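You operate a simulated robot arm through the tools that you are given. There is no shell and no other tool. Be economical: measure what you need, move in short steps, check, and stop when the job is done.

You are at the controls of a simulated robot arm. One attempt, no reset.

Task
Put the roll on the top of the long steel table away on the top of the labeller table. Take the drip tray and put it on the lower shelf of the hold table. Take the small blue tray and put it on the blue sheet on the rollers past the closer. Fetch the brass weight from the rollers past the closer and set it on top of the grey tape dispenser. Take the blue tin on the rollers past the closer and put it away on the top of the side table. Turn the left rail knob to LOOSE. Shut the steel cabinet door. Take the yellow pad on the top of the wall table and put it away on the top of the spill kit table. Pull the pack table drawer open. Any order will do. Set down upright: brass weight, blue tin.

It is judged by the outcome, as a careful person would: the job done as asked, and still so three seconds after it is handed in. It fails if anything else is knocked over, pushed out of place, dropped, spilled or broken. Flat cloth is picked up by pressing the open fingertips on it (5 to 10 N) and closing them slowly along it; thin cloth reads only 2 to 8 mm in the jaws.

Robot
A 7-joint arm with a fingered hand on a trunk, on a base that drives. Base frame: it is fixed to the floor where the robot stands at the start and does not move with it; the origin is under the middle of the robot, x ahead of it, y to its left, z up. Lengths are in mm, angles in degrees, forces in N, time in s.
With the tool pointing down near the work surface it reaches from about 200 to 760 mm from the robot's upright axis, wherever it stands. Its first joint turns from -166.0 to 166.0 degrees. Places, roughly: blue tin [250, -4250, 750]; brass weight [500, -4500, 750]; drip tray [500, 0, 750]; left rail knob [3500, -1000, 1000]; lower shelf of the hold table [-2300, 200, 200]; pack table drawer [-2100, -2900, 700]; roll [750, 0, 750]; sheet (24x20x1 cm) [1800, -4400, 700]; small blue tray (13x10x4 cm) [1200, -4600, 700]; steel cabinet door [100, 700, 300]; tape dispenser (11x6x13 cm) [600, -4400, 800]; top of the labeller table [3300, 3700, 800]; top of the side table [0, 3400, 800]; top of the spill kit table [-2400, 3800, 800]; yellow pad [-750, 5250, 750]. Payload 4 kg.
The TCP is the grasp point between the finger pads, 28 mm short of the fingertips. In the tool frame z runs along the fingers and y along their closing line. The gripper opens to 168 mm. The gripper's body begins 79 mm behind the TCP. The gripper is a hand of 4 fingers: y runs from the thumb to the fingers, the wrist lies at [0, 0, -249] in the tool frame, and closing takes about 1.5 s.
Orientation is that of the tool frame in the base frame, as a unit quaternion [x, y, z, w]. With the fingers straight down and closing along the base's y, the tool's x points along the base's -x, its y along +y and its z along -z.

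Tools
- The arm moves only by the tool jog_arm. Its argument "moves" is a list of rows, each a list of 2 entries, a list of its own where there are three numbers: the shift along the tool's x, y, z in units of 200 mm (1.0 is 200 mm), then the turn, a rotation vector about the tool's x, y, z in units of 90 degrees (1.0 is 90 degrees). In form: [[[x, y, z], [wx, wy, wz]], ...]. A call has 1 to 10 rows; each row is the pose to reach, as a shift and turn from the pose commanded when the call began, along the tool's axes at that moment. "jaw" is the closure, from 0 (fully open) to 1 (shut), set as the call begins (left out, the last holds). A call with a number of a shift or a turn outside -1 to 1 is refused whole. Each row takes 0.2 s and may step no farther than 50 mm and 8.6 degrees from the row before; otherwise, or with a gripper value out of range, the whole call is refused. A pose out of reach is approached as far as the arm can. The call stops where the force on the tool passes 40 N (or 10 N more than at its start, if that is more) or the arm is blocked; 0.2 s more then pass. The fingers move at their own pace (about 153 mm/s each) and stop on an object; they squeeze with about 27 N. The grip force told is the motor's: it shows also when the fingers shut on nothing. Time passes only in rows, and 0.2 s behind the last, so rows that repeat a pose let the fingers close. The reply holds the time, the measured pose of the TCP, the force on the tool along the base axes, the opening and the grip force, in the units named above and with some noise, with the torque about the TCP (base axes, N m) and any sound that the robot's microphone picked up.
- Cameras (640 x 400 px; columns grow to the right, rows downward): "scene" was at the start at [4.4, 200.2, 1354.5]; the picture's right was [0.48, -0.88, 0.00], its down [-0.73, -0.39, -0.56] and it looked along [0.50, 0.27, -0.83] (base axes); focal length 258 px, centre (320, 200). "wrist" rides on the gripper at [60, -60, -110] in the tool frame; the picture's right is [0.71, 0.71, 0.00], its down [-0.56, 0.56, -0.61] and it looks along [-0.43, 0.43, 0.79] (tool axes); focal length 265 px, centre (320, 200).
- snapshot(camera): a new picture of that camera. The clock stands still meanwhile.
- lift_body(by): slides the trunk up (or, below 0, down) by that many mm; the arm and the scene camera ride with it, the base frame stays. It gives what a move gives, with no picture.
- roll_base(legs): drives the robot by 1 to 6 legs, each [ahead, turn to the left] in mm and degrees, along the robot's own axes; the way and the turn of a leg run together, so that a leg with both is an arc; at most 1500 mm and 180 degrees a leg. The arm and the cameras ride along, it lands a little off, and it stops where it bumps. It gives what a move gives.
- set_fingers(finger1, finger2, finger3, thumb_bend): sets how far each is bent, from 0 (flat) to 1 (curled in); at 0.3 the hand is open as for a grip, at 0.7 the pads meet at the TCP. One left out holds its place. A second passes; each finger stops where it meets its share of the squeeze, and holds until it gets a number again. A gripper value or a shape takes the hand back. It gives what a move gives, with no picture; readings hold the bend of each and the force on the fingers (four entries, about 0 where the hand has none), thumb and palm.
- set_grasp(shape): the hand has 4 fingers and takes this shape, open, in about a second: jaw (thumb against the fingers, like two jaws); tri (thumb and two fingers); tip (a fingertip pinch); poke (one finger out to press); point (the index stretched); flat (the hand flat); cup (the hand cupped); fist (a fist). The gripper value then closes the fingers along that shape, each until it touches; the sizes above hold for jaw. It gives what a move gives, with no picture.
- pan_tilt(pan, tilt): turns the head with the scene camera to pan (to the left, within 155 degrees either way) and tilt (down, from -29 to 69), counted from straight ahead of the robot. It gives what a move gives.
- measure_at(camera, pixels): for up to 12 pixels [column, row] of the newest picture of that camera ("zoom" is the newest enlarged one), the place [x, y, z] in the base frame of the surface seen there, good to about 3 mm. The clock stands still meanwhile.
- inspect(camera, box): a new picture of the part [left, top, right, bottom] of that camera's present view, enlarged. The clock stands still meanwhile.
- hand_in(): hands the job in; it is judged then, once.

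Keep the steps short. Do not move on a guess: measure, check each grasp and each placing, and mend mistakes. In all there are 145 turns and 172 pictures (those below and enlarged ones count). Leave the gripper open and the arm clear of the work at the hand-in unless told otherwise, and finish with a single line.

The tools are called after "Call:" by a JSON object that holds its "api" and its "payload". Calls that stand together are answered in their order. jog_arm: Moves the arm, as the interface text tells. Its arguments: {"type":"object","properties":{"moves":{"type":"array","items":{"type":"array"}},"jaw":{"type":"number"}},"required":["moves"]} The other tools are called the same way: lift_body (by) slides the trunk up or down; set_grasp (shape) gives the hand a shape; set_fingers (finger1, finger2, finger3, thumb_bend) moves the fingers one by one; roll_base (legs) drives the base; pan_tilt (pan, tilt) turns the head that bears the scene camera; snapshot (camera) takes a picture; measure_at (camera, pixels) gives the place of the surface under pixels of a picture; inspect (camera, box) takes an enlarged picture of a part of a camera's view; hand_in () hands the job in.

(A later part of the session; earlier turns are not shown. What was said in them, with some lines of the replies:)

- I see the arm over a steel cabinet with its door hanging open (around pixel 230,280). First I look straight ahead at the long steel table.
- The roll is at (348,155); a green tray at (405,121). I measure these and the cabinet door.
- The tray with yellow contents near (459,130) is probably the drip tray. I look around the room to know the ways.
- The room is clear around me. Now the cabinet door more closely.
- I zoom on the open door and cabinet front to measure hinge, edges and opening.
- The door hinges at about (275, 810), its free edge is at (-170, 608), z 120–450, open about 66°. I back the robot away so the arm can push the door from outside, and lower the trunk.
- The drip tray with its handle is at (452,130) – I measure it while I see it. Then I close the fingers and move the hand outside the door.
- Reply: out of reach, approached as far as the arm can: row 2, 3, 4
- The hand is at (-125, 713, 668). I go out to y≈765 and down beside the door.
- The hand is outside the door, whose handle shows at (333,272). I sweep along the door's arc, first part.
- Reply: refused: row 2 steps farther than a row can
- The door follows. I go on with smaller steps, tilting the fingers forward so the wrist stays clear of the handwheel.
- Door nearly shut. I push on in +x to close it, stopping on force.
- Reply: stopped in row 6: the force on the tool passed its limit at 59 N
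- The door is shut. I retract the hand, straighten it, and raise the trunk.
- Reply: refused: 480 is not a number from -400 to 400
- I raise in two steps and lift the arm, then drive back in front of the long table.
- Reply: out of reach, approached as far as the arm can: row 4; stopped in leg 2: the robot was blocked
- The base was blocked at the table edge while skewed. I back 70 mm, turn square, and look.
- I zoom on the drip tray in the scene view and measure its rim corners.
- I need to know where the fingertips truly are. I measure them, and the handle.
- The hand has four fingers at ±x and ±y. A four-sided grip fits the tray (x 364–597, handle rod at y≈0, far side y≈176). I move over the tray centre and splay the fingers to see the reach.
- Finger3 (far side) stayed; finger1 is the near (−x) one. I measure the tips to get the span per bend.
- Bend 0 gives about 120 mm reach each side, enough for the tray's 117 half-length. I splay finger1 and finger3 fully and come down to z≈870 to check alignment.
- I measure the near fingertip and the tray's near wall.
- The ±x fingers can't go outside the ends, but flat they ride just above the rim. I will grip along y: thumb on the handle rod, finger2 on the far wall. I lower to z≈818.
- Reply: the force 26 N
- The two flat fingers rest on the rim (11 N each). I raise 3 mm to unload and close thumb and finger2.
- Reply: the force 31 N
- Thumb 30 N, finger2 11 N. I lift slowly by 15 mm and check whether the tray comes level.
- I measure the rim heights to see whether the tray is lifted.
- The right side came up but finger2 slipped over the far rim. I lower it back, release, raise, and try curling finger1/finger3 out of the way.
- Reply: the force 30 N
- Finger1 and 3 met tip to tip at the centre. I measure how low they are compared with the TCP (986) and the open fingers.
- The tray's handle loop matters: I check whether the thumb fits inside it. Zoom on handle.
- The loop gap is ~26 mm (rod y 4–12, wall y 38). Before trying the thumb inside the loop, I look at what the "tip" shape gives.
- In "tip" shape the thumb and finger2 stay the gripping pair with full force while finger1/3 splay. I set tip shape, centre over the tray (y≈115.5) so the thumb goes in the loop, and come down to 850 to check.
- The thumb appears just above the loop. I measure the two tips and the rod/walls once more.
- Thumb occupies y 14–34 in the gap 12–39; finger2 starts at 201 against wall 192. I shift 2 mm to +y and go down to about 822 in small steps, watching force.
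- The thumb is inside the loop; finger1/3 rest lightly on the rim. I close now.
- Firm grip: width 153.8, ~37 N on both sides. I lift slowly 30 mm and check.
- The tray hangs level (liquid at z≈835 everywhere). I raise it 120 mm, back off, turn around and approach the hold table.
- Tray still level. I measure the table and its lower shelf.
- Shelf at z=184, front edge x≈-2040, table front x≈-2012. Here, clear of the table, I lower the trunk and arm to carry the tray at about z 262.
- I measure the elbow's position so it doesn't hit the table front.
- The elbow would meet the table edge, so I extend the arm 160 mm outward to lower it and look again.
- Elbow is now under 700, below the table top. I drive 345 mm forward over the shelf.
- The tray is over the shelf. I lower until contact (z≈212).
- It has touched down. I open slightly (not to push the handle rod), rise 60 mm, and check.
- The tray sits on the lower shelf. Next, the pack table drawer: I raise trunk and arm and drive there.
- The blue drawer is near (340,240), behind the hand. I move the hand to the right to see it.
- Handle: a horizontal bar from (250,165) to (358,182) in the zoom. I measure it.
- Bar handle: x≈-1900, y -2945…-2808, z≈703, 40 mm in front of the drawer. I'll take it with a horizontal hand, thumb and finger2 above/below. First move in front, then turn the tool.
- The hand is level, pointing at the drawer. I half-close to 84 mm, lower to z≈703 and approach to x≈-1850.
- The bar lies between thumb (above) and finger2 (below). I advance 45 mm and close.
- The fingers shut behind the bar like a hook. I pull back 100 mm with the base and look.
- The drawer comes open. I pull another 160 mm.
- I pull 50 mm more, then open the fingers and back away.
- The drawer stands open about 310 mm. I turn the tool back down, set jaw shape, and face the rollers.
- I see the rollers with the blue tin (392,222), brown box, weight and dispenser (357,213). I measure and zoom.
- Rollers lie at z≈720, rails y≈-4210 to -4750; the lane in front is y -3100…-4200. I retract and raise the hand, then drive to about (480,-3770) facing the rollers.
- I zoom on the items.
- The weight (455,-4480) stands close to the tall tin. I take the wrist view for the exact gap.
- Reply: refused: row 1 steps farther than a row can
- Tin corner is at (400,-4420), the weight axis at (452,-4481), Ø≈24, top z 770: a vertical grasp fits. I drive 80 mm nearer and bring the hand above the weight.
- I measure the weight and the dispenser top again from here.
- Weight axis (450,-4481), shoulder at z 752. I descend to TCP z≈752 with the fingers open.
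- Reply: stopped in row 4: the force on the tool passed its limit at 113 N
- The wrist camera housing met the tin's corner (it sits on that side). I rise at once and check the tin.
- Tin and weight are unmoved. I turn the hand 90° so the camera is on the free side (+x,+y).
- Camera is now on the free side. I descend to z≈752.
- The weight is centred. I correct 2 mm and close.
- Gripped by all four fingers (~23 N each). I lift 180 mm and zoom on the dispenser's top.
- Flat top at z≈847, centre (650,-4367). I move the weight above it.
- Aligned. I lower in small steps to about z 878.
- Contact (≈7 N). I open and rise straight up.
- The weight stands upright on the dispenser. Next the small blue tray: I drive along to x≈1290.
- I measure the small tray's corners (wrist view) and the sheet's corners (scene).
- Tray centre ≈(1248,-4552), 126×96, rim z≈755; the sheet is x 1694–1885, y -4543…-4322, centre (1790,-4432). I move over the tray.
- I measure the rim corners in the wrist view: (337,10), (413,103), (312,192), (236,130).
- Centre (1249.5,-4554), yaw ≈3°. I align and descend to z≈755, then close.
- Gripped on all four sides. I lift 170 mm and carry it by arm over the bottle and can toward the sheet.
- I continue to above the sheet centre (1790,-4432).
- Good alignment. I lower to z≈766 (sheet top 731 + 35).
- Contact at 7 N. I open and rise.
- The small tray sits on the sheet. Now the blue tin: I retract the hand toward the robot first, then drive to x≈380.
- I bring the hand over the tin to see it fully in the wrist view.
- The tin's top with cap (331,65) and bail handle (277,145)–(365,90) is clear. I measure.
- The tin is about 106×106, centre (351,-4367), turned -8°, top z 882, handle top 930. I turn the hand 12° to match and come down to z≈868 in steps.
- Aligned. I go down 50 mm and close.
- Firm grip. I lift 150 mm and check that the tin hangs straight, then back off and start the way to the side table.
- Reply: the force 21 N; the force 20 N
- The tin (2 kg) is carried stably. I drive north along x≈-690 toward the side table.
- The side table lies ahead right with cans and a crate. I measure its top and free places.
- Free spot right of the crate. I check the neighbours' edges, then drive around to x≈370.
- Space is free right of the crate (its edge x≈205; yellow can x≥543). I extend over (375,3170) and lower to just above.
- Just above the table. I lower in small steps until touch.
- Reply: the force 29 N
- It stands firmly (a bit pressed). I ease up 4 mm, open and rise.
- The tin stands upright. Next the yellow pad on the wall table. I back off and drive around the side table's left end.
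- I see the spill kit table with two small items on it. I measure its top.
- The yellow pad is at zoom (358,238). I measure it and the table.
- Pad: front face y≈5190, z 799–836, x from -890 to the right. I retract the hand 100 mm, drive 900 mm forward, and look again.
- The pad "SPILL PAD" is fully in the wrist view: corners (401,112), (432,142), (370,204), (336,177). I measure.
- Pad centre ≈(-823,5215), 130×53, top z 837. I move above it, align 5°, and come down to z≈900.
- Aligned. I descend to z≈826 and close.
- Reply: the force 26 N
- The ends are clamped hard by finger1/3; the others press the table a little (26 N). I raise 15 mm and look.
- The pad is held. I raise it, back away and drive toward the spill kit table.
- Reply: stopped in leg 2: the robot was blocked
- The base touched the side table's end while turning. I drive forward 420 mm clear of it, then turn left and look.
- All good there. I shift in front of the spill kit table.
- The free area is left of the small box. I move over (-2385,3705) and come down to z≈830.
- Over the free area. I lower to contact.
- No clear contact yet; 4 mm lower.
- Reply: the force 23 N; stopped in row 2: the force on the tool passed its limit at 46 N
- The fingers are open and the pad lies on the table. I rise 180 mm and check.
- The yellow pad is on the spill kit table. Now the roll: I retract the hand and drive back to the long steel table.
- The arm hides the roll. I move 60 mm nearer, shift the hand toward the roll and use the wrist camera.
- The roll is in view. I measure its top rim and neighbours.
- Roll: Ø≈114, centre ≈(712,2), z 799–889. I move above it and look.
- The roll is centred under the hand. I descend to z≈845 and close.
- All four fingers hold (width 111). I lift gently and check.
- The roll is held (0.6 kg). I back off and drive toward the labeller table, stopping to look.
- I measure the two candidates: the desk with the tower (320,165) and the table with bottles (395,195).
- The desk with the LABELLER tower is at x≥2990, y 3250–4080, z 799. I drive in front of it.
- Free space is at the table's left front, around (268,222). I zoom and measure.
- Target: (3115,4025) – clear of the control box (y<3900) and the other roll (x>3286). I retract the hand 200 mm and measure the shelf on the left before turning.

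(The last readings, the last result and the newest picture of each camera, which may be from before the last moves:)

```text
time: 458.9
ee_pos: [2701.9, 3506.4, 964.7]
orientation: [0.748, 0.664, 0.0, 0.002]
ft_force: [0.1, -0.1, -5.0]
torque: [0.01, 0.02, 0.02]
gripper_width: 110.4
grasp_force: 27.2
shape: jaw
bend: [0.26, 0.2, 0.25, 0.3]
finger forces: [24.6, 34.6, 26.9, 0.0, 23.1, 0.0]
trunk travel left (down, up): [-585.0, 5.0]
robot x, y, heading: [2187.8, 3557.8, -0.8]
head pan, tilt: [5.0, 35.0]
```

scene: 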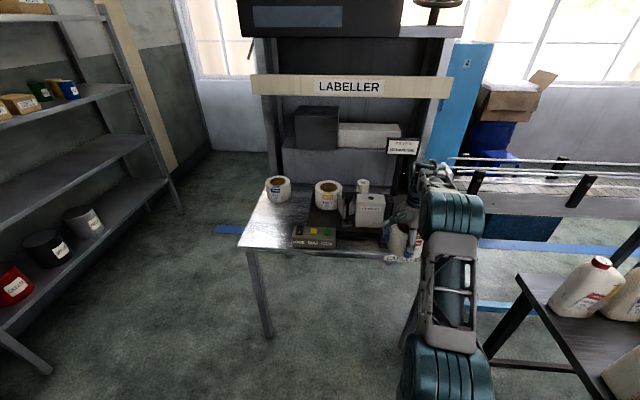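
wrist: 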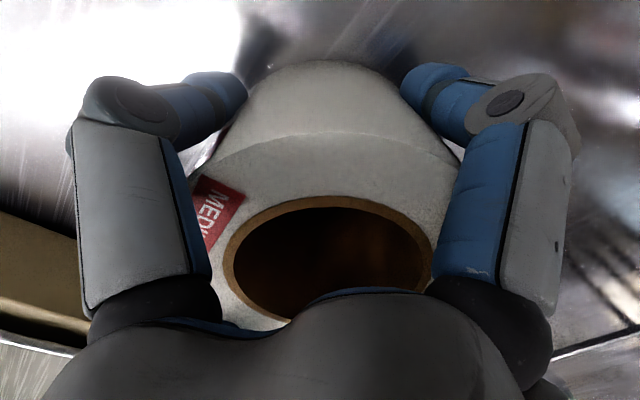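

The shelf is far (y≥5240). I shift the base to about (2445,3990).

Call:
{"api": "roll_base", "payload": {"legs": [[0, 60], [500, 0], [0, -59]]}}

Call:
{"api": "pan_tilt", "payload": {"pan": 0, "tilt": 45}}

Call:
{"api": "snapshot", "payload": {"camera": "scene"}}

```text
time: 467.1
ee_pos: [2958.3, 3942.8, 964.6]
orientation: [0.74, 0.672, -0.001, 0.001]
ft_force: [-0.3, 0.0, -6.5]
torque: [0.02, 0.1, -0.01]
gripper_width: 109.9
grasp_force: 27.3
shape: jaw
bend: [0.26, 0.2, 0.25, 0.3]
finger forces: [24.6, 34.0, 26.8, 0.1, 22.4, 0.0]
trunk travel left (down, up): [-585.0, 5.0]
robot x, y, heading: [2445.6, 3989.9, 0.4]
head pan, tilt: [5.0, 35.0]
```

```text
time: 467.8
ee_pos: [2958.4, 3943.2, 964.4]
orientation: [0.741, 0.671, 0.0, 0.002]
ft_force: [-0.6, -0.2, -6.3]
torque: [0.05, 0.04, 0.0]
gripper_width: 109.8
grasp_force: 27.2
shape: jaw
bend: [0.26, 0.2, 0.25, 0.3]
finger forces: [24.6, 33.9, 26.9, 0.0, 22.5, 0.0]
trunk travel left (down, up): [-585.0, 5.0]
robot x, y, heading: [2446.6, 3988.6, 0.3]
head pan, tilt: [0.0, 45.0]
```

```text
35 pictures are left
```

scene: 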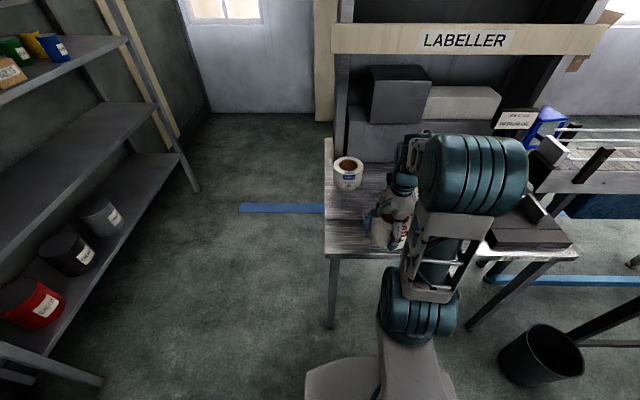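

I move the roll over (3115,4025) and come down to z≈860.

Call:
{"api": "jog_arm", "payload": {"moves": [[[0.12, 0.19, 0], [0, 0, 0]], [[0.24, 0.38, 0], [0, 0, 0]], [[0.36, 0.56, 0], [0, 0, 0]], [[0.484, 0.742, 0], [0, 0, 0]], [[0.484, 0.742, 0.2], [0, 0, 0]], [[0.484, 0.742, 0.4], [0, 0, 0]], [[0.484, 0.742, 0.52], [0, 0, 0]]]}}

Call:
{"api": "inspect", "payload": {"camera": "scene", "box": [300, 130, 460, 270]}}

Call:
{"api": "snapshot", "payload": {"camera": "wrist"}}

```text
time: 469.4
ee_pos: [3115.8, 4024.9, 859.4]
orientation: [0.741, 0.672, 0.0, 0.001]
ft_force: [0.7, -1.0, -5.0]
torque: [0.01, 0.07, 0.04]
gripper_width: 109.8
grasp_force: 27.0
shape: jaw
bend: [0.26, 0.2, 0.25, 0.3]
finger forces: [24.7, 33.7, 27.1, 0.0, 22.7, 0.0]
trunk travel left (down, up): [-585.0, 5.0]
robot x, y, heading: [2444.7, 3985.0, 0.3]
head pan, tilt: [0.0, 45.0]
```

```text
2.86 times, centred on (380, 200) of scene
```

zoom: 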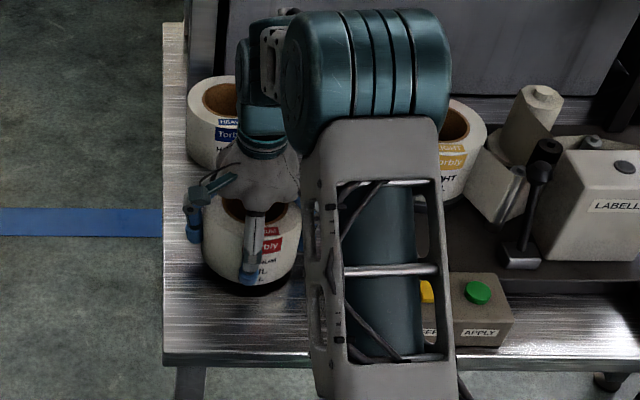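

```text
33 pictures are left
```

wrist: 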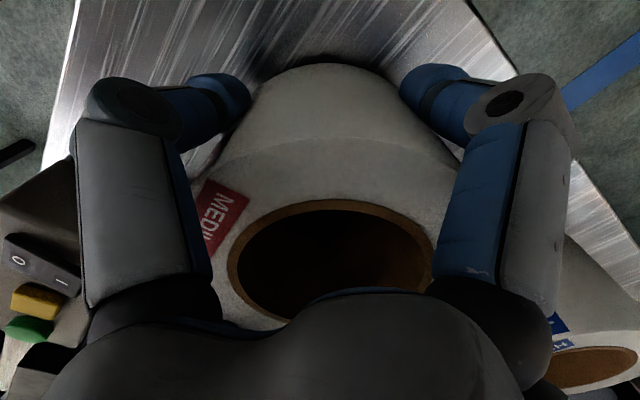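

Clear all around. I lower to contact.

Call:
{"api": "jog_arm", "payload": {"moves": [[[0, 0, 0.03], [0, 0, 0]], [[0, 0, 0.05], [0, 0, 0]], [[0, 0, 0.06], [0, 0, 0]], [[0, 0, 0.065], [0, 0, 0]], [[0, 0, 0.065], [0, 0, 0]]]}}

```text
time: 470.6
ee_pos: [3116.7, 4024.4, 846.3]
orientation: [0.741, 0.671, 0.0, 0.002]
ft_force: [-0.8, 0.7, -5.7]
torque: [0.03, -0.08, 0.04]
gripper_width: 109.8
grasp_force: 27.1
shape: jaw
bend: [0.26, 0.2, 0.25, 0.3]
finger forces: [24.8, 33.9, 27.0, 0.0, 22.5, 0.1]
trunk travel left (down, up): [-585.0, 5.0]
robot x, y, heading: [2446.3, 3990.0, 0.2]
head pan, tilt: [0.0, 45.0]
```

No contact yet; a few mm more.

Call:
{"api": "jog_arm", "payload": {"moves": [[[0, 0, 0.01], [0, 0, 0]], [[0, 0, 0.015], [0, 0, 0]], [[0, 0, 0.02], [0, 0, 0]], [[0, 0, 0.02], [0, 0, 0]]]}}

```text
time: 471.6
ee_pos: [3116.7, 4026.1, 845.5]
orientation: [0.741, 0.672, 0.001, 0.006]
ft_force: [1.3, 1.4, 25.4]
torque: [-0.18, -0.01, 0.1]
gripper_width: 109.3
grasp_force: 27.3
shape: jaw
bend: [0.26, 0.2, 0.25, 0.3]
finger forces: [25.5, 37.7, 28.0, 0.0, 24.4, 0.1]
trunk travel left (down, up): [-585.0, 5.0]
robot x, y, heading: [2444.9, 3990.1, 0.4]
head pan, tilt: [0.0, 45.0]
```

On the table. I ease 3 mm up, open, rise and check.

Call:
{"api": "jog_arm", "payload": {"moves": [[[0, 0, -0.015], [0, 0, 0]], [[0, 0, -0.015], [0, 0, 0]]]}}

Call:
{"api": "jog_arm", "payload": {"moves": [[[0, 0, 0], [0, 0, 0]], [[0, 0, 0], [0, 0, 0]], [[0, 0, 0], [0, 0, 0]], [[0, 0, 0], [0, 0, 0]], [[0, 0, -0.1], [0, 0, 0]], [[0, 0, -0.3], [0, 0, 0]], [[0, 0, -0.5], [0, 0, 0]], [[0, 0, -0.65], [0, 0, 0]]], "jaw": 0.05}}

Call:
{"api": "inspect", "payload": {"camera": "scene", "box": [300, 130, 460, 270]}}

```text
time: 472.2
ee_pos: [3116.6, 4025.5, 846.8]
orientation: [0.74, 0.672, 0.0, 0.002]
ft_force: [6.3, 1.3, 12.0]
torque: [-0.07, -0.55, 0.14]
gripper_width: 109.4
grasp_force: 27.0
shape: jaw
bend: [0.26, 0.2, 0.25, 0.3]
finger forces: [25.8, 37.5, 27.3, 0.1, 23.0, 0.0]
trunk travel left (down, up): [-585.0, 5.0]
robot x, y, heading: [2445.5, 3990.6, 0.4]
head pan, tilt: [0.0, 45.0]
```

```text
time: 474.0
ee_pos: [3114.9, 4025.5, 977.4]
orientation: [0.741, 0.671, -0.001, 0.002]
ft_force: [1.0, 0.3, 0.0]
torque: [0.02, 0.02, -0.04]
gripper_width: 159.2
grasp_force: 0.1
shape: jaw
bend: [0.26, 0.25, 0.25, 0.26]
finger forces: [0.0, 0.0, 0.0, 0.0, 0.1, 0.1]
trunk travel left (down, up): [-585.0, 5.0]
robot x, y, heading: [2445.1, 3991.9, 0.3]
head pan, tilt: [0.0, 45.0]
```

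```text
2.86 times, centred on (380, 200) of scene
```

zoom: 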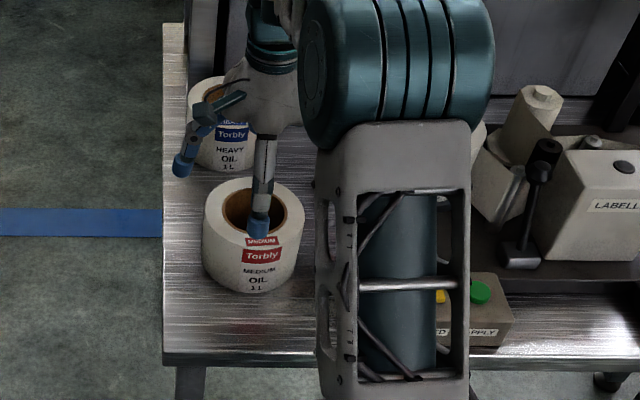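

The roll stands on the labeller table. Last: the left rail knob at about (3500,-1000,1000). I back off, retract and look south for a way.

Call:
{"api": "roll_base", "payload": {"legs": [[-500, 0], [0, -90]]}}

Call:
{"api": "pan_tilt", "payload": {"pan": 15, "tilt": 18}}

Call:
{"api": "snapshot", "payload": {"camera": "scene"}}

Call:
{"api": "measure_at", "payload": {"camera": "scene", "pixels": [[320, 200], [320, 150], [250, 180], [400, 200], [200, 200], [450, 180], [350, 180], [280, 230], [150, 200], [500, 200], [380, 250]]}}

```text
time: 480.8
ee_pos: [1978.8, 3315.1, 977.1]
orientation: [0.999, -0.048, -0.002, 0.001]
ft_force: [0.5, -0.4, 0.1]
torque: [-0.01, -0.04, 0.04]
gripper_width: 159.6
grasp_force: 0.0
shape: jaw
bend: [0.26, 0.25, 0.25, 0.26]
finger forces: [0.0, 0.0, 0.1, 0.0, 0.0, 0.1]
trunk travel left (down, up): [-585.0, 5.0]
robot x, y, heading: [1939.3, 3987.5, -89.6]
head pan, tilt: [0.0, 45.0]
```

```text
time: 481.7
ee_pos: [1980.2, 3314.2, 976.2]
orientation: [0.999, -0.048, -0.002, 0.002]
ft_force: [-0.6, 0.1, 0.8]
torque: [0.02, 0.01, 0.0]
gripper_width: 159.7
grasp_force: 0.1
shape: jaw
bend: [0.26, 0.25, 0.25, 0.26]
finger forces: [0.0, 0.0, 0.0, 0.0, 0.0, 0.0]
trunk travel left (down, up): [-585.0, 5.0]
robot x, y, heading: [1938.2, 3983.8, -89.8]
head pan, tilt: [15.0, 18.0]
```

```text
31 pictures are left
```

scene: 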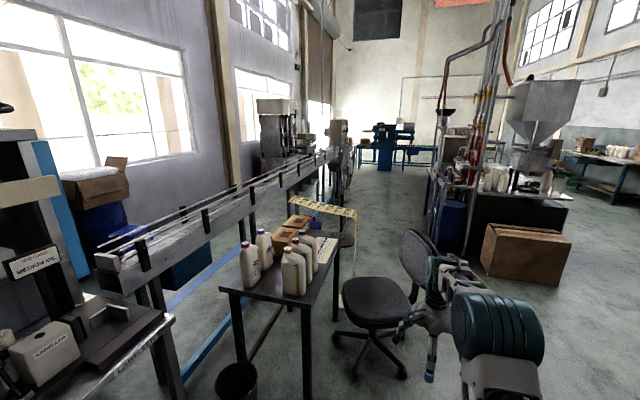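

```text
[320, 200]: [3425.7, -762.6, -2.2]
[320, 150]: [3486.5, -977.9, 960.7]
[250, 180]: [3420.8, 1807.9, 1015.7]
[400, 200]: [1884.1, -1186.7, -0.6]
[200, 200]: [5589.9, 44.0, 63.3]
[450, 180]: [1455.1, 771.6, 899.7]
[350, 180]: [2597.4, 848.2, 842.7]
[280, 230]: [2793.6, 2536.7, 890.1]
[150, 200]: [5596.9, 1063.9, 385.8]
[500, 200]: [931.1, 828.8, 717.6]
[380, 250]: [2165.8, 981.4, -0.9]
```

I see an aisle between the filler line and the conveyor; the chair and the cardboard box narrow it. I measure those.

Call:
{"api": "measure_at", "payload": {"camera": "scene", "pixels": [[484, 260], [482, 225], [565, 280], [335, 335], [405, 370], [435, 250], [345, 290], [440, 240], [470, 240], [360, 240], [405, 240], [338, 150]]}}

Call:
{"api": "inspect", "payload": {"camera": "scene", "box": [260, 100, 420, 200]}}

```text
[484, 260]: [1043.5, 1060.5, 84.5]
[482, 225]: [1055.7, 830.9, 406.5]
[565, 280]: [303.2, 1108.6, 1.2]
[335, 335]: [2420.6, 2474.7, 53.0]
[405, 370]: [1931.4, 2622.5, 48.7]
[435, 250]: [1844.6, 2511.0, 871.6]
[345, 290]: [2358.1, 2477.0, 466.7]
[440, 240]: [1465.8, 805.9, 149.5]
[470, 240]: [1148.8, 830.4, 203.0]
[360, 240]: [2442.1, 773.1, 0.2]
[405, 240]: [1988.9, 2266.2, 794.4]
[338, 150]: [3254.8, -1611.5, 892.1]
```

```text
4.00 times, centred on (340, 150) of scene
```

zoom: 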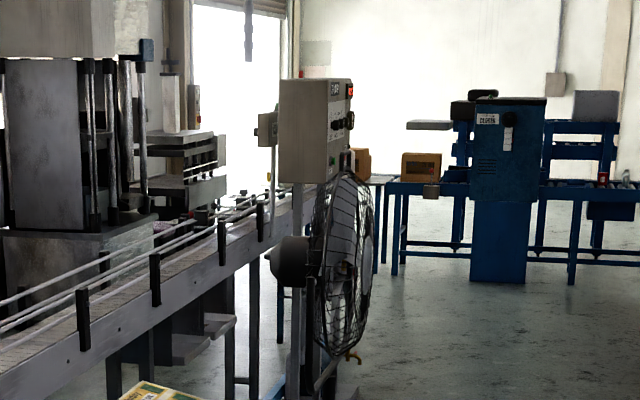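

The way is clear via (1350,2450), then (1880,1000), then south at x≈1880.

Call:
{"api": "roll_base", "payload": {"legs": [[0, -21], [1500, 0], [144, 0], [0, 41], [1500, 0], [0, -20]]}}

Call:
{"api": "roll_base", "payload": {"legs": [[1500, 0], [540, 0], [0, 90]]}}

Call:
{"api": "pan_tilt", "payload": {"pan": 0, "tilt": 15}}

Call:
{"api": "snapshot", "payload": {"camera": "scene"}}

```text
time: 501.2
ee_pos: [1944.9, 380.0, 976.5]
orientation: [0.999, -0.039, -0.002, 0.001]
ft_force: [-0.5, 0.5, 0.9]
torque: [0.0, -0.05, 0.02]
gripper_width: 159.2
grasp_force: 0.1
shape: jaw
bend: [0.26, 0.25, 0.25, 0.26]
finger forces: [0.1, 0.0, 0.0, 0.0, 0.0, 0.0]
trunk travel left (down, up): [-585.0, 5.0]
robot x, y, heading: [1896.3, 1048.4, -88.3]
head pan, tilt: [15.0, 18.0]
```

```text
time: 515.1
ee_pos: [2631.9, -945.6, 976.4]
orientation: [0.737, 0.676, 0.0, 0.003]
ft_force: [0.6, -0.2, 0.0]
torque: [0.0, 0.0, 0.01]
gripper_width: 159.4
grasp_force: 0.1
shape: jaw
bend: [0.26, 0.25, 0.25, 0.26]
finger forces: [0.0, 0.0, 0.0, 0.1, 0.0, 0.0]
trunk travel left (down, up): [-585.0, 5.0]
robot x, y, heading: [1964.3, -991.4, 1.0]
head pan, tilt: [15.0, 18.0]
```

```text
time: 515.9
ee_pos: [2630.9, -944.8, 976.1]
orientation: [0.737, 0.676, 0.0, 0.002]
ft_force: [0.1, -0.2, 0.6]
torque: [-0.02, -0.03, 0.01]
gripper_width: 159.4
grasp_force: 0.1
shape: jaw
bend: [0.26, 0.25, 0.25, 0.26]
finger forces: [0.1, 0.0, 0.0, 0.0, 0.0, 0.1]
trunk travel left (down, up): [-585.0, 5.0]
robot x, y, heading: [1963.3, -990.3, 1.0]
head pan, tilt: [0.0, 15.0]
```

```text
29 pictures are left
```

scene: 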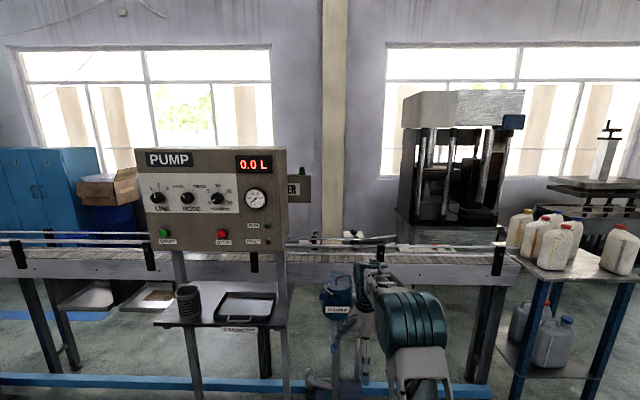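

I zoom on the rail area around (350,240).

Call:
{"api": "inspect", "payload": {"camera": "scene", "box": [270, 200, 430, 300]}}

Call:
{"api": "measure_at", "payload": {"camera": "zoom", "pixels": [[270, 145], [315, 145], [180, 150], [390, 150], [300, 225], [200, 225], [440, 160], [470, 230]]}}

```text
4.00 times, centred on (350, 250) of scene
```

zoom: 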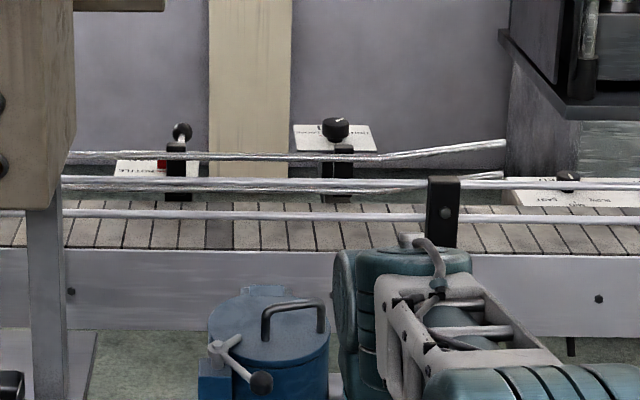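

```text
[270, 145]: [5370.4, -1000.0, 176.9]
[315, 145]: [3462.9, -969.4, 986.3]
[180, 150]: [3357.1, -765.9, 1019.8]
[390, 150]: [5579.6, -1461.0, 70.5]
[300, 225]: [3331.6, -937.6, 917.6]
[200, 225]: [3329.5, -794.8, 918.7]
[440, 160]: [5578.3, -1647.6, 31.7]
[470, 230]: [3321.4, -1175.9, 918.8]
```

The knob with its label plate is at zoom (335,128), about (3463,-970,1000). I measure it, the conveyor edge and the blue pump in front.

Call:
{"api": "measure_at", "payload": {"camera": "zoom", "pixels": [[335, 128], [335, 120], [345, 150], [300, 135], [370, 135], [265, 310], [230, 360], [100, 290], [500, 290], [445, 190], [568, 178], [520, 200]]}}

Call:
{"api": "inspect", "payload": {"camera": "scene", "box": [325, 220, 445, 260]}}

```text
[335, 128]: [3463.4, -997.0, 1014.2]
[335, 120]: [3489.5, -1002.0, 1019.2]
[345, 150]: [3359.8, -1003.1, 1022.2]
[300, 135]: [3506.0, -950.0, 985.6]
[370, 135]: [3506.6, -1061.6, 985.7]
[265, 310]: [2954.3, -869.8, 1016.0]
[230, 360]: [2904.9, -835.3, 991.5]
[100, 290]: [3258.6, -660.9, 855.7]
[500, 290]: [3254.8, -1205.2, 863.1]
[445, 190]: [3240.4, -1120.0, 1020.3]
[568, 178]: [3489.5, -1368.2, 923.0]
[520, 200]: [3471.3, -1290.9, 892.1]
```

```text
5.33 times, centred on (385, 240) of scene
```

zoom: 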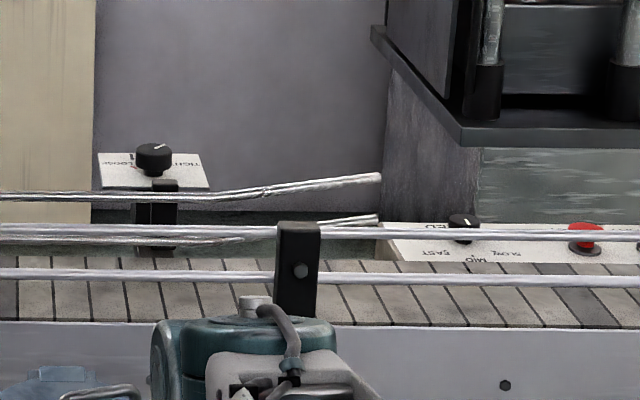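

Knob: vertical axis at about (3482,-1000), top z≈1020, plate z 986 with LOOSE toward +y and TIGHT toward -y. I raise and retract the hand, then drive to about (2830,-1250), beside the pump.

Call:
{"api": "jog_arm", "payload": {"moves": [[[0, -0.15, -0.17], [0, 0, 0]], [[0, -0.3, -0.34], [0, 0, 0]], [[0, -0.45, -0.51], [0, 0, 0]], [[0, -0.6, -0.68], [0, 0, 0]], [[0, -0.75, -0.85], [0, 0, 0]]]}}

Call:
{"api": "roll_base", "payload": {"legs": [[0, -18], [900, 0], [0, 17]]}}

Call:
{"api": "snapshot", "payload": {"camera": "wrist"}}

Call:
{"api": "pan_tilt", "payload": {"pan": 15, "tilt": 30}}

Call:
{"api": "snapshot", "payload": {"camera": "scene"}}

```text
time: 517.1
ee_pos: [2480.8, -930.8, 1147.5]
orientation: [0.737, 0.676, -0.001, 0.002]
ft_force: [0.4, 0.2, 0.7]
torque: [0.02, 0.03, 0.01]
gripper_width: 159.5
grasp_force: 0.2
shape: jaw
bend: [0.26, 0.25, 0.25, 0.26]
finger forces: [0.1, 0.0, 0.1, 0.0, 0.0, 0.0]
trunk travel left (down, up): [-585.0, 5.0]
robot x, y, heading: [1962.4, -989.8, 1.3]
head pan, tilt: [0.0, 15.0]
```

```text
time: 521.5
ee_pos: [3087.8, -1277.2, 1146.6]
orientation: [0.829, 0.559, -0.001, 0.002]
ft_force: [-0.5, -0.5, 0.9]
torque: [0.01, -0.07, 0.0]
gripper_width: 159.8
grasp_force: 0.1
shape: jaw
bend: [0.26, 0.25, 0.26, 0.26]
finger forces: [0.0, 0.0, 0.0, 0.0, 0.0, 0.0]
trunk travel left (down, up): [-585.0, 5.0]
robot x, y, heading: [2573.2, -1180.3, -16.0]
head pan, tilt: [0.0, 15.0]
stopped in leg 2: the robot was blocked; the commanded pose is now the measured one
```

```text
26 pictures are left
```

wrist: 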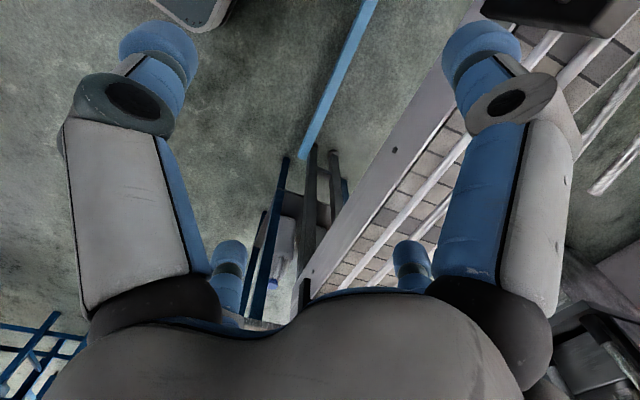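

```text
time: 522.3
ee_pos: [3089.3, -1278.2, 1146.6]
orientation: [0.83, 0.558, -0.001, 0.002]
ft_force: [0.2, 0.3, -0.1]
torque: [-0.01, -0.01, -0.02]
gripper_width: 159.4
grasp_force: 0.0
shape: jaw
bend: [0.26, 0.25, 0.26, 0.26]
finger forces: [0.0, 0.0, 0.1, 0.0, 0.0, 0.0]
trunk travel left (down, up): [-585.0, 5.0]
robot x, y, heading: [2573.6, -1185.1, -16.1]
head pan, tilt: [15.0, 30.0]
```

```text
25 pictures are left
```

scene: 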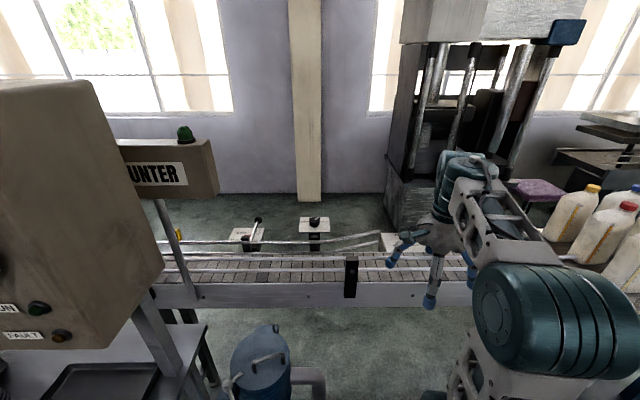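

The base touched the pump's foot/pipe near (310,385). I measure it, the bottle table, and the knob again.

Call:
{"api": "measure_at", "payload": {"camera": "scene", "pixels": [[310, 372], [325, 385], [300, 395], [262, 360], [575, 255], [555, 240], [315, 220], [315, 235], [350, 330], [400, 350], [430, 395], [420, 310]]}}

Call:
{"api": "inspect", "payload": {"camera": "scene", "box": [285, 205, 345, 245]}}

```text
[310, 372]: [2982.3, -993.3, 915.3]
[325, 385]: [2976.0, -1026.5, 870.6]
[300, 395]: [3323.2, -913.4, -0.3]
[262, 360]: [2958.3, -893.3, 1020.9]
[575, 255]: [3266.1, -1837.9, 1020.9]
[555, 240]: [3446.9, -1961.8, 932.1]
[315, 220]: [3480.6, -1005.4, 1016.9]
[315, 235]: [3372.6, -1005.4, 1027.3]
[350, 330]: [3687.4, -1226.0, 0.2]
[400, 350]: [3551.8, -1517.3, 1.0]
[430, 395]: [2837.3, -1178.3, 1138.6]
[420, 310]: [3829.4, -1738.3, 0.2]
```

```text
10.00 times, centred on (315, 225) of scene
```

zoom: 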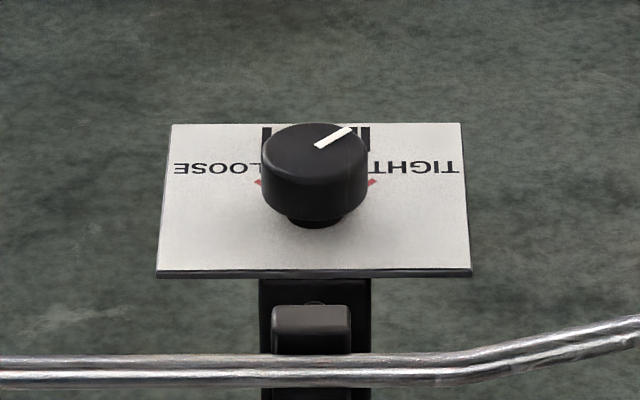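

The pointer stands up-right on TIGHT; LOOSE is the mirrored mark up-left, so the knob needs about 90° counter-clockwise seen from above. I back off, go round the pump foot, and swing the hand left.

Call:
{"api": "roll_base", "payload": {"legs": [[-250, 0], [0, -44], [280, 0], [0, 60]]}}

Call:
{"api": "jog_arm", "payload": {"moves": [[[0.19, -0.14, 0], [0, 0, 0]], [[0.38, -0.28, 0], [0, 0, 0]], [[0.57, -0.42, 0], [0, 0, 0]], [[0.76, -0.56, 0], [0, 0, 0]], [[0.93, -0.7, 0], [0, 0, 0]]], "jaw": 0.5}}

Call:
{"api": "roll_base", "payload": {"legs": [[480, 0]]}}

Call:
{"api": "pan_tilt", "payload": {"pan": 20, "tilt": 38}}

Call:
{"api": "snapshot", "payload": {"camera": "scene"}}

```text
time: 530.4
ee_pos: [2994.8, -1312.5, 1146.8]
orientation: [0.747, 0.665, -0.001, 0.002]
ft_force: [1.0, 0.1, 0.5]
torque: [-0.03, 0.0, -0.02]
gripper_width: 159.5
grasp_force: 0.0
shape: jaw
bend: [0.26, 0.25, 0.26, 0.26]
finger forces: [0.0, 0.0, 0.0, 0.0, 0.0, 0.0]
trunk travel left (down, up): [-585.0, 5.0]
robot x, y, heading: [2471.4, -1360.3, -0.4]
head pan, tilt: [15.0, 30.0]
```

```text
time: 531.6
ee_pos: [2874.3, -1111.9, 1146.5]
orientation: [0.747, 0.665, -0.001, 0.002]
ft_force: [0.3, -0.3, 0.1]
torque: [0.01, 0.02, 0.01]
gripper_width: 84.5
grasp_force: 0.1
shape: jaw
bend: [0.34, 0.34, 0.34, 0.34]
finger forces: [0.0, 0.1, 0.0, 0.1, 0.0, 0.1]
trunk travel left (down, up): [-585.0, 5.0]
robot x, y, heading: [2471.6, -1355.6, -0.3]
head pan, tilt: [15.0, 30.0]
```

```text
time: 534.6
ee_pos: [3354.4, -1116.0, 1146.4]
orientation: [0.746, 0.666, -0.001, 0.002]
ft_force: [0.0, 0.0, 0.7]
torque: [-0.01, 0.0, 0.01]
gripper_width: 84.6
grasp_force: 0.1
shape: jaw
bend: [0.34, 0.34, 0.34, 0.34]
finger forces: [0.1, 0.1, 0.0, 0.0, 0.0, 0.0]
trunk travel left (down, up): [-585.0, 5.0]
robot x, y, heading: [2949.0, -1360.9, -0.5]
head pan, tilt: [15.0, 30.0]
stopped in leg 1: the robot was blocked; the commanded pose is now the measured one
```

```text
time: 535.3
ee_pos: [3353.0, -1117.1, 1146.3]
orientation: [0.747, 0.665, 0.0, 0.001]
ft_force: [0.2, -0.5, 1.6]
torque: [0.0, 0.05, 0.04]
gripper_width: 84.8
grasp_force: 0.1
shape: jaw
bend: [0.34, 0.34, 0.34, 0.34]
finger forces: [0.0, 0.0, 0.0, 0.0, 0.1, 0.1]
trunk travel left (down, up): [-585.0, 5.0]
robot x, y, heading: [2949.4, -1367.1, -0.5]
head pan, tilt: [20.0, 38.0]
```

```text
23 pictures are left
```

scene: 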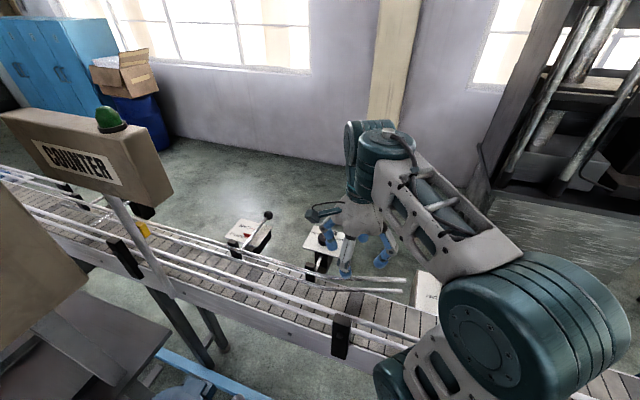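

I move the hand over the knob (3482,-1001) and look with the wrist camera.

Call:
{"api": "jog_arm", "payload": {"moves": [[[0.17, 0.15, 0], [0, 0, 0]], [[0.34, 0.3, 0], [0, 0, 0]], [[0.5, 0.44, 0], [0, 0, 0]], [[0.65, 0.574, 0], [0, 0, 0]], [[0.65, 0.574, 0.15], [0, 0, 0]]]}}

Call:
{"api": "snapshot", "payload": {"camera": "wrist"}}

Call:
{"api": "inspect", "payload": {"camera": "wrist", "box": [240, 60, 400, 180]}}

Call:
{"api": "measure_at", "payload": {"camera": "wrist", "pixels": [[320, 115], [320, 105], [320, 125], [310, 115], [330, 115], [345, 115], [300, 115]]}}

```text
time: 536.5
ee_pos: [3483.7, -1001.4, 1115.4]
orientation: [0.748, 0.664, -0.001, 0.002]
ft_force: [-0.2, -0.2, 0.2]
torque: [0.0, 0.03, -0.04]
gripper_width: 84.3
grasp_force: 0.0
shape: jaw
bend: [0.34, 0.34, 0.34, 0.34]
finger forces: [0.1, 0.0, 0.0, 0.0, 0.0, 0.1]
trunk travel left (down, up): [-585.0, 5.0]
robot x, y, heading: [2952.5, -1363.5, -0.4]
head pan, tilt: [20.0, 38.0]
```

```text
22 pictures are left
```

wrist: 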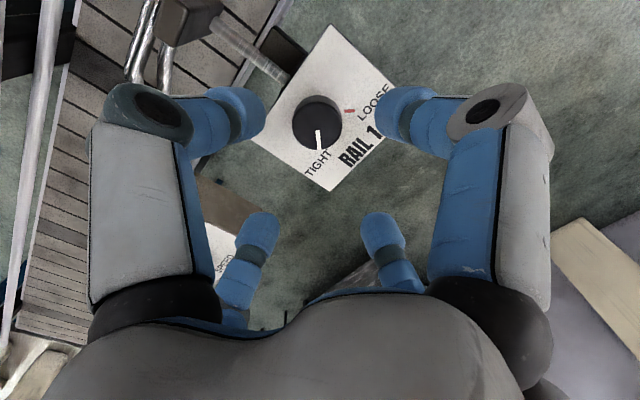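

```text
3.33 times, centred on (320, 120) of wrist
```

zoom: 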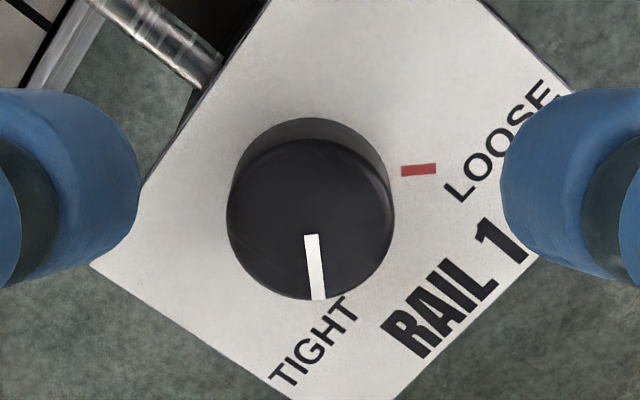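

```text
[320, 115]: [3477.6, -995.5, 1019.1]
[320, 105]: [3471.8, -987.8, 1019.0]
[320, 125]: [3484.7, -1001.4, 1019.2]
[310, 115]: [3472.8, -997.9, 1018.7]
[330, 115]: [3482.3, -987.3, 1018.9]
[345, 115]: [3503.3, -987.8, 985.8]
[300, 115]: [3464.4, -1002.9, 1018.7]
```

The knob is centred under the hand; pointer at TIGHT, LOOSE tick about 100° counter-clockwise. I descend to z≈1020 and close on it.

Call:
{"api": "jog_arm", "payload": {"moves": [[[0, 0, 0.2], [0, 0, 0]], [[0, 0, 0.38], [0, 0, 0]], [[0, 0, 0.475], [0, 0, 0]]]}}

Call:
{"api": "jog_arm", "payload": {"moves": [[[0, 0, 0], [0, 0, 0]], [[0, 0, 0], [0, 0, 0]], [[0, 0, 0], [0, 0, 0]], [[0, 0, 0], [0, 0, 0]], [[0, 0, 0], [0, 0, 0]]], "jaw": 1}}

Call:
{"api": "snapshot", "payload": {"camera": "wrist"}}

```text
time: 537.3
ee_pos: [3482.0, -1001.9, 1020.0]
orientation: [0.746, 0.666, 0.0, 0.002]
ft_force: [0.0, 0.3, 0.6]
torque: [-0.04, -0.04, 0.0]
gripper_width: 84.5
grasp_force: 0.1
shape: jaw
bend: [0.34, 0.34, 0.34, 0.34]
finger forces: [0.0, 0.0, 0.0, 0.1, 0.0, 0.0]
trunk travel left (down, up): [-585.0, 5.0]
robot x, y, heading: [2942.4, -1365.5, -0.1]
head pan, tilt: [20.0, 38.0]
```

```text
time: 538.5
ee_pos: [3483.0, -1002.0, 1020.1]
orientation: [0.747, 0.665, -0.002, 0.002]
ft_force: [-0.7, -3.4, -5.3]
torque: [-0.07, -0.02, 0.0]
gripper_width: 36.3
grasp_force: 26.8
shape: jaw
bend: [0.77, 0.77, 0.78, 0.52]
finger forces: [23.2, 23.7, 24.6, 0.1, 23.5, 0.1]
trunk travel left (down, up): [-585.0, 5.0]
robot x, y, heading: [2951.1, -1363.7, -0.4]
head pan, tilt: [20.0, 38.0]
```

```text
20 pictures are left
```

wrist: 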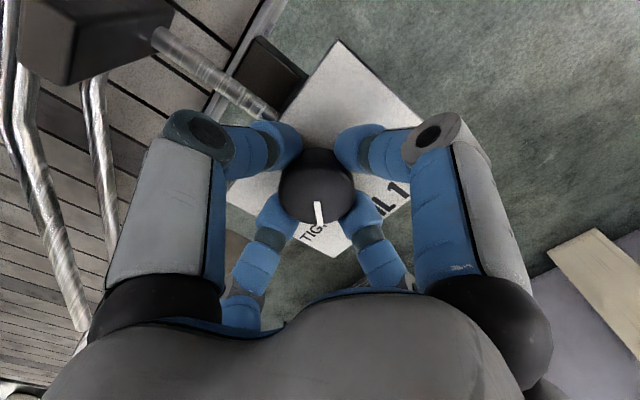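

Gripped (36 mm). I turn it 100° counter-clockwise in two calls.

Call:
{"api": "jog_arm", "payload": {"moves": [[[0, 0, 0], [0, 0, -0.08]], [[0, 0, 0], [0, 0, -0.16]], [[0, 0, 0], [0, 0, -0.24]], [[0, 0, 0], [0, 0, -0.32]], [[0, 0, 0], [0, 0, -0.4]], [[0, 0, 0], [0, 0, -0.48]], [[0, 0, 0], [0, 0, -0.555]]]}}

Call:
{"api": "jog_arm", "payload": {"moves": [[[0, 0, 0], [0, 0, -0.08]], [[0, 0, 0], [0, 0, -0.16]], [[0, 0, 0], [0, 0, -0.24]], [[0, 0, 0], [0, 0, -0.32]], [[0, 0, 0], [0, 0, -0.4]], [[0, 0, 0], [0, 0, -0.48]], [[0, 0, 0], [0, 0, -0.555]]]}}

Call:
{"api": "snapshot", "payload": {"camera": "wrist"}}

```text
time: 540.1
ee_pos: [3482.5, -1001.7, 1022.7]
orientation: [0.394, 0.919, -0.001, 0.002]
ft_force: [-10.2, -7.0, -10.8]
torque: [-0.14, 0.19, -0.06]
gripper_width: 36.3
grasp_force: 26.9
shape: jaw
bend: [0.77, 0.77, 0.78, 0.52]
finger forces: [23.9, 22.7, 23.8, 0.0, 26.3, 0.0]
trunk travel left (down, up): [-585.0, 5.0]
robot x, y, heading: [2948.6, -1359.6, -0.5]
head pan, tilt: [20.0, 38.0]
```

```text
time: 541.7
ee_pos: [3481.0, -1002.2, 1021.3]
orientation: [-0.03, 1.0, -0.002, 0.001]
ft_force: [-22.7, -13.1, -17.1]
torque: [-0.36, 0.41, -1.11]
gripper_width: 35.6
grasp_force: 26.8
shape: jaw
bend: [0.77, 0.77, 0.78, 0.51]
finger forces: [26.5, 19.9, 21.2, 0.0, 32.1, 0.1]
trunk travel left (down, up): [-585.0, 5.0]
robot x, y, heading: [2952.7, -1361.0, -0.4]
head pan, tilt: [20.0, 38.0]
```

```text
19 pictures are left
```

wrist: 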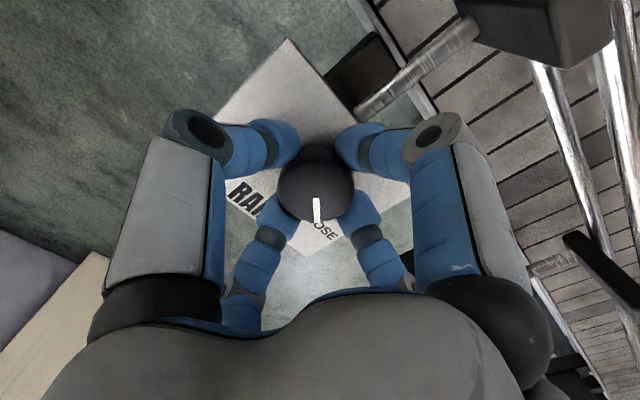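

The pointer now points to LOOSE (end stop felt). I open, rise and check.

Call:
{"api": "jog_arm", "payload": {"moves": [[[0, 0, 0], [0, 0, 0]], [[0, 0, 0], [0, 0, 0]], [[0, 0, 0], [0, 0, 0]], [[0, 0, 0], [0, 0, 0]], [[0, 0, -0.15], [0, 0, 0]], [[0, 0, -0.35], [0, 0, 0]], [[0, 0, -0.5], [0, 0, 0]]], "jaw": 0.5}}

Call:
{"api": "inspect", "payload": {"camera": "wrist", "box": [240, 60, 400, 180]}}

```text
time: 543.3
ee_pos: [3481.5, -1001.9, 1121.4]
orientation: [-0.028, 1.0, -0.003, 0.001]
ft_force: [0.4, -0.5, -0.6]
torque: [0.05, 0.01, -0.01]
gripper_width: 83.8
grasp_force: 0.0
shape: jaw
bend: [0.34, 0.34, 0.34, 0.34]
finger forces: [0.1, 0.0, 0.1, 0.0, 0.0, 0.0]
trunk travel left (down, up): [-585.0, 5.0]
robot x, y, heading: [2945.9, -1363.7, -0.5]
head pan, tilt: [20.0, 38.0]
```

```text
3.33 times, centred on (320, 120) of wrist
```

zoom: 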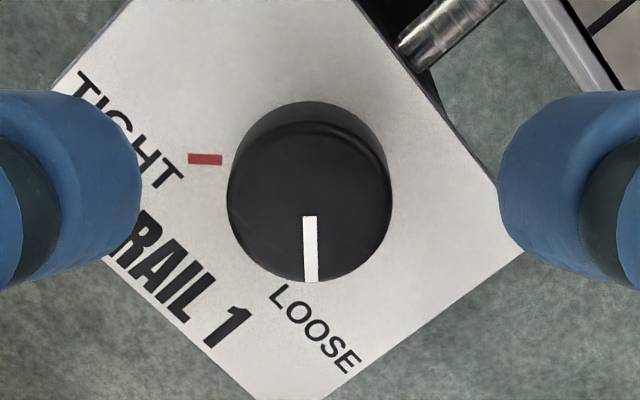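

The pointer stands on LOOSE. I back away, open the hand, and take a final look.

Call:
{"api": "roll_base", "payload": {"legs": [[-420, 0]]}}

Call:
{"api": "jog_arm", "payload": {"moves": [[[0, 0, 0], [0, 0, 0]], [[0, 0, 0], [0, 0, 0]], [[0, 0, 0], [0, 0, 0]]], "jaw": 0}}

Call:
{"api": "snapshot", "payload": {"camera": "scene"}}

```text
time: 545.8
ee_pos: [3063.8, -999.2, 1121.4]
orientation: [-0.028, 1.0, -0.003, 0.001]
ft_force: [-1.3, 0.0, 0.8]
torque: [0.0, -0.04, -0.01]
gripper_width: 83.9
grasp_force: 0.0
shape: jaw
bend: [0.34, 0.34, 0.34, 0.34]
finger forces: [0.0, 0.0, 0.0, 0.0, 0.0, 0.1]
trunk travel left (down, up): [-585.0, 5.0]
robot x, y, heading: [2534.8, -1358.5, -0.3]
head pan, tilt: [20.0, 38.0]
```

```text
time: 546.6
ee_pos: [3065.2, -998.3, 1121.5]
orientation: [-0.029, 1.0, -0.002, 0.001]
ft_force: [0.3, 0.4, 0.3]
torque: [-0.03, 0.0, -0.01]
gripper_width: 167.8
grasp_force: 0.0
shape: jaw
bend: [0.3, 0.3, 0.3, 0.3]
finger forces: [0.1, 0.0, 0.0, 0.1, 0.1, 0.1]
trunk travel left (down, up): [-585.0, 5.0]
robot x, y, heading: [2532.5, -1362.9, -0.6]
head pan, tilt: [20.0, 38.0]
```

```text
17 pictures are left
```

scene: 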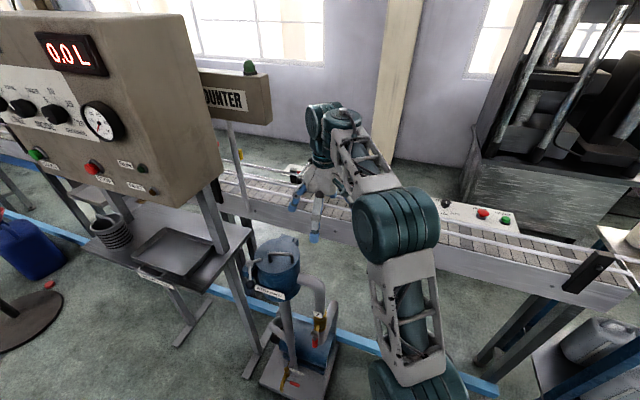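

I check that the pump trolley I touched has not moved.

Call:
{"api": "measure_at", "payload": {"camera": "scene", "pixels": [[277, 252], [265, 245], [300, 250], [290, 262], [325, 300]]}}

```text
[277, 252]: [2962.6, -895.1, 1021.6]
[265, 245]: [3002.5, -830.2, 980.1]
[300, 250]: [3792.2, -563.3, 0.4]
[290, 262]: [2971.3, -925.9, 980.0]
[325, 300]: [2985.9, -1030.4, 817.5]
```

The pump top reads (2960,-894,1021), the same as before, so it has not moved. All nine jobs are done, the hand is open and clear, and I hand in.

Call:
{"api": "hand_in", "payload": {}}

```text
The job is handed in.
```

All nine jobs are done and handed in: roll, drip tray, small blue tray, brass weight, blue tin and yellow pad are in place, the knob is at LOOSE, the cabinet door is shut and the drawer is open; I saw nothing displaced after a few light bumps, though not everything was rechecked at the end.
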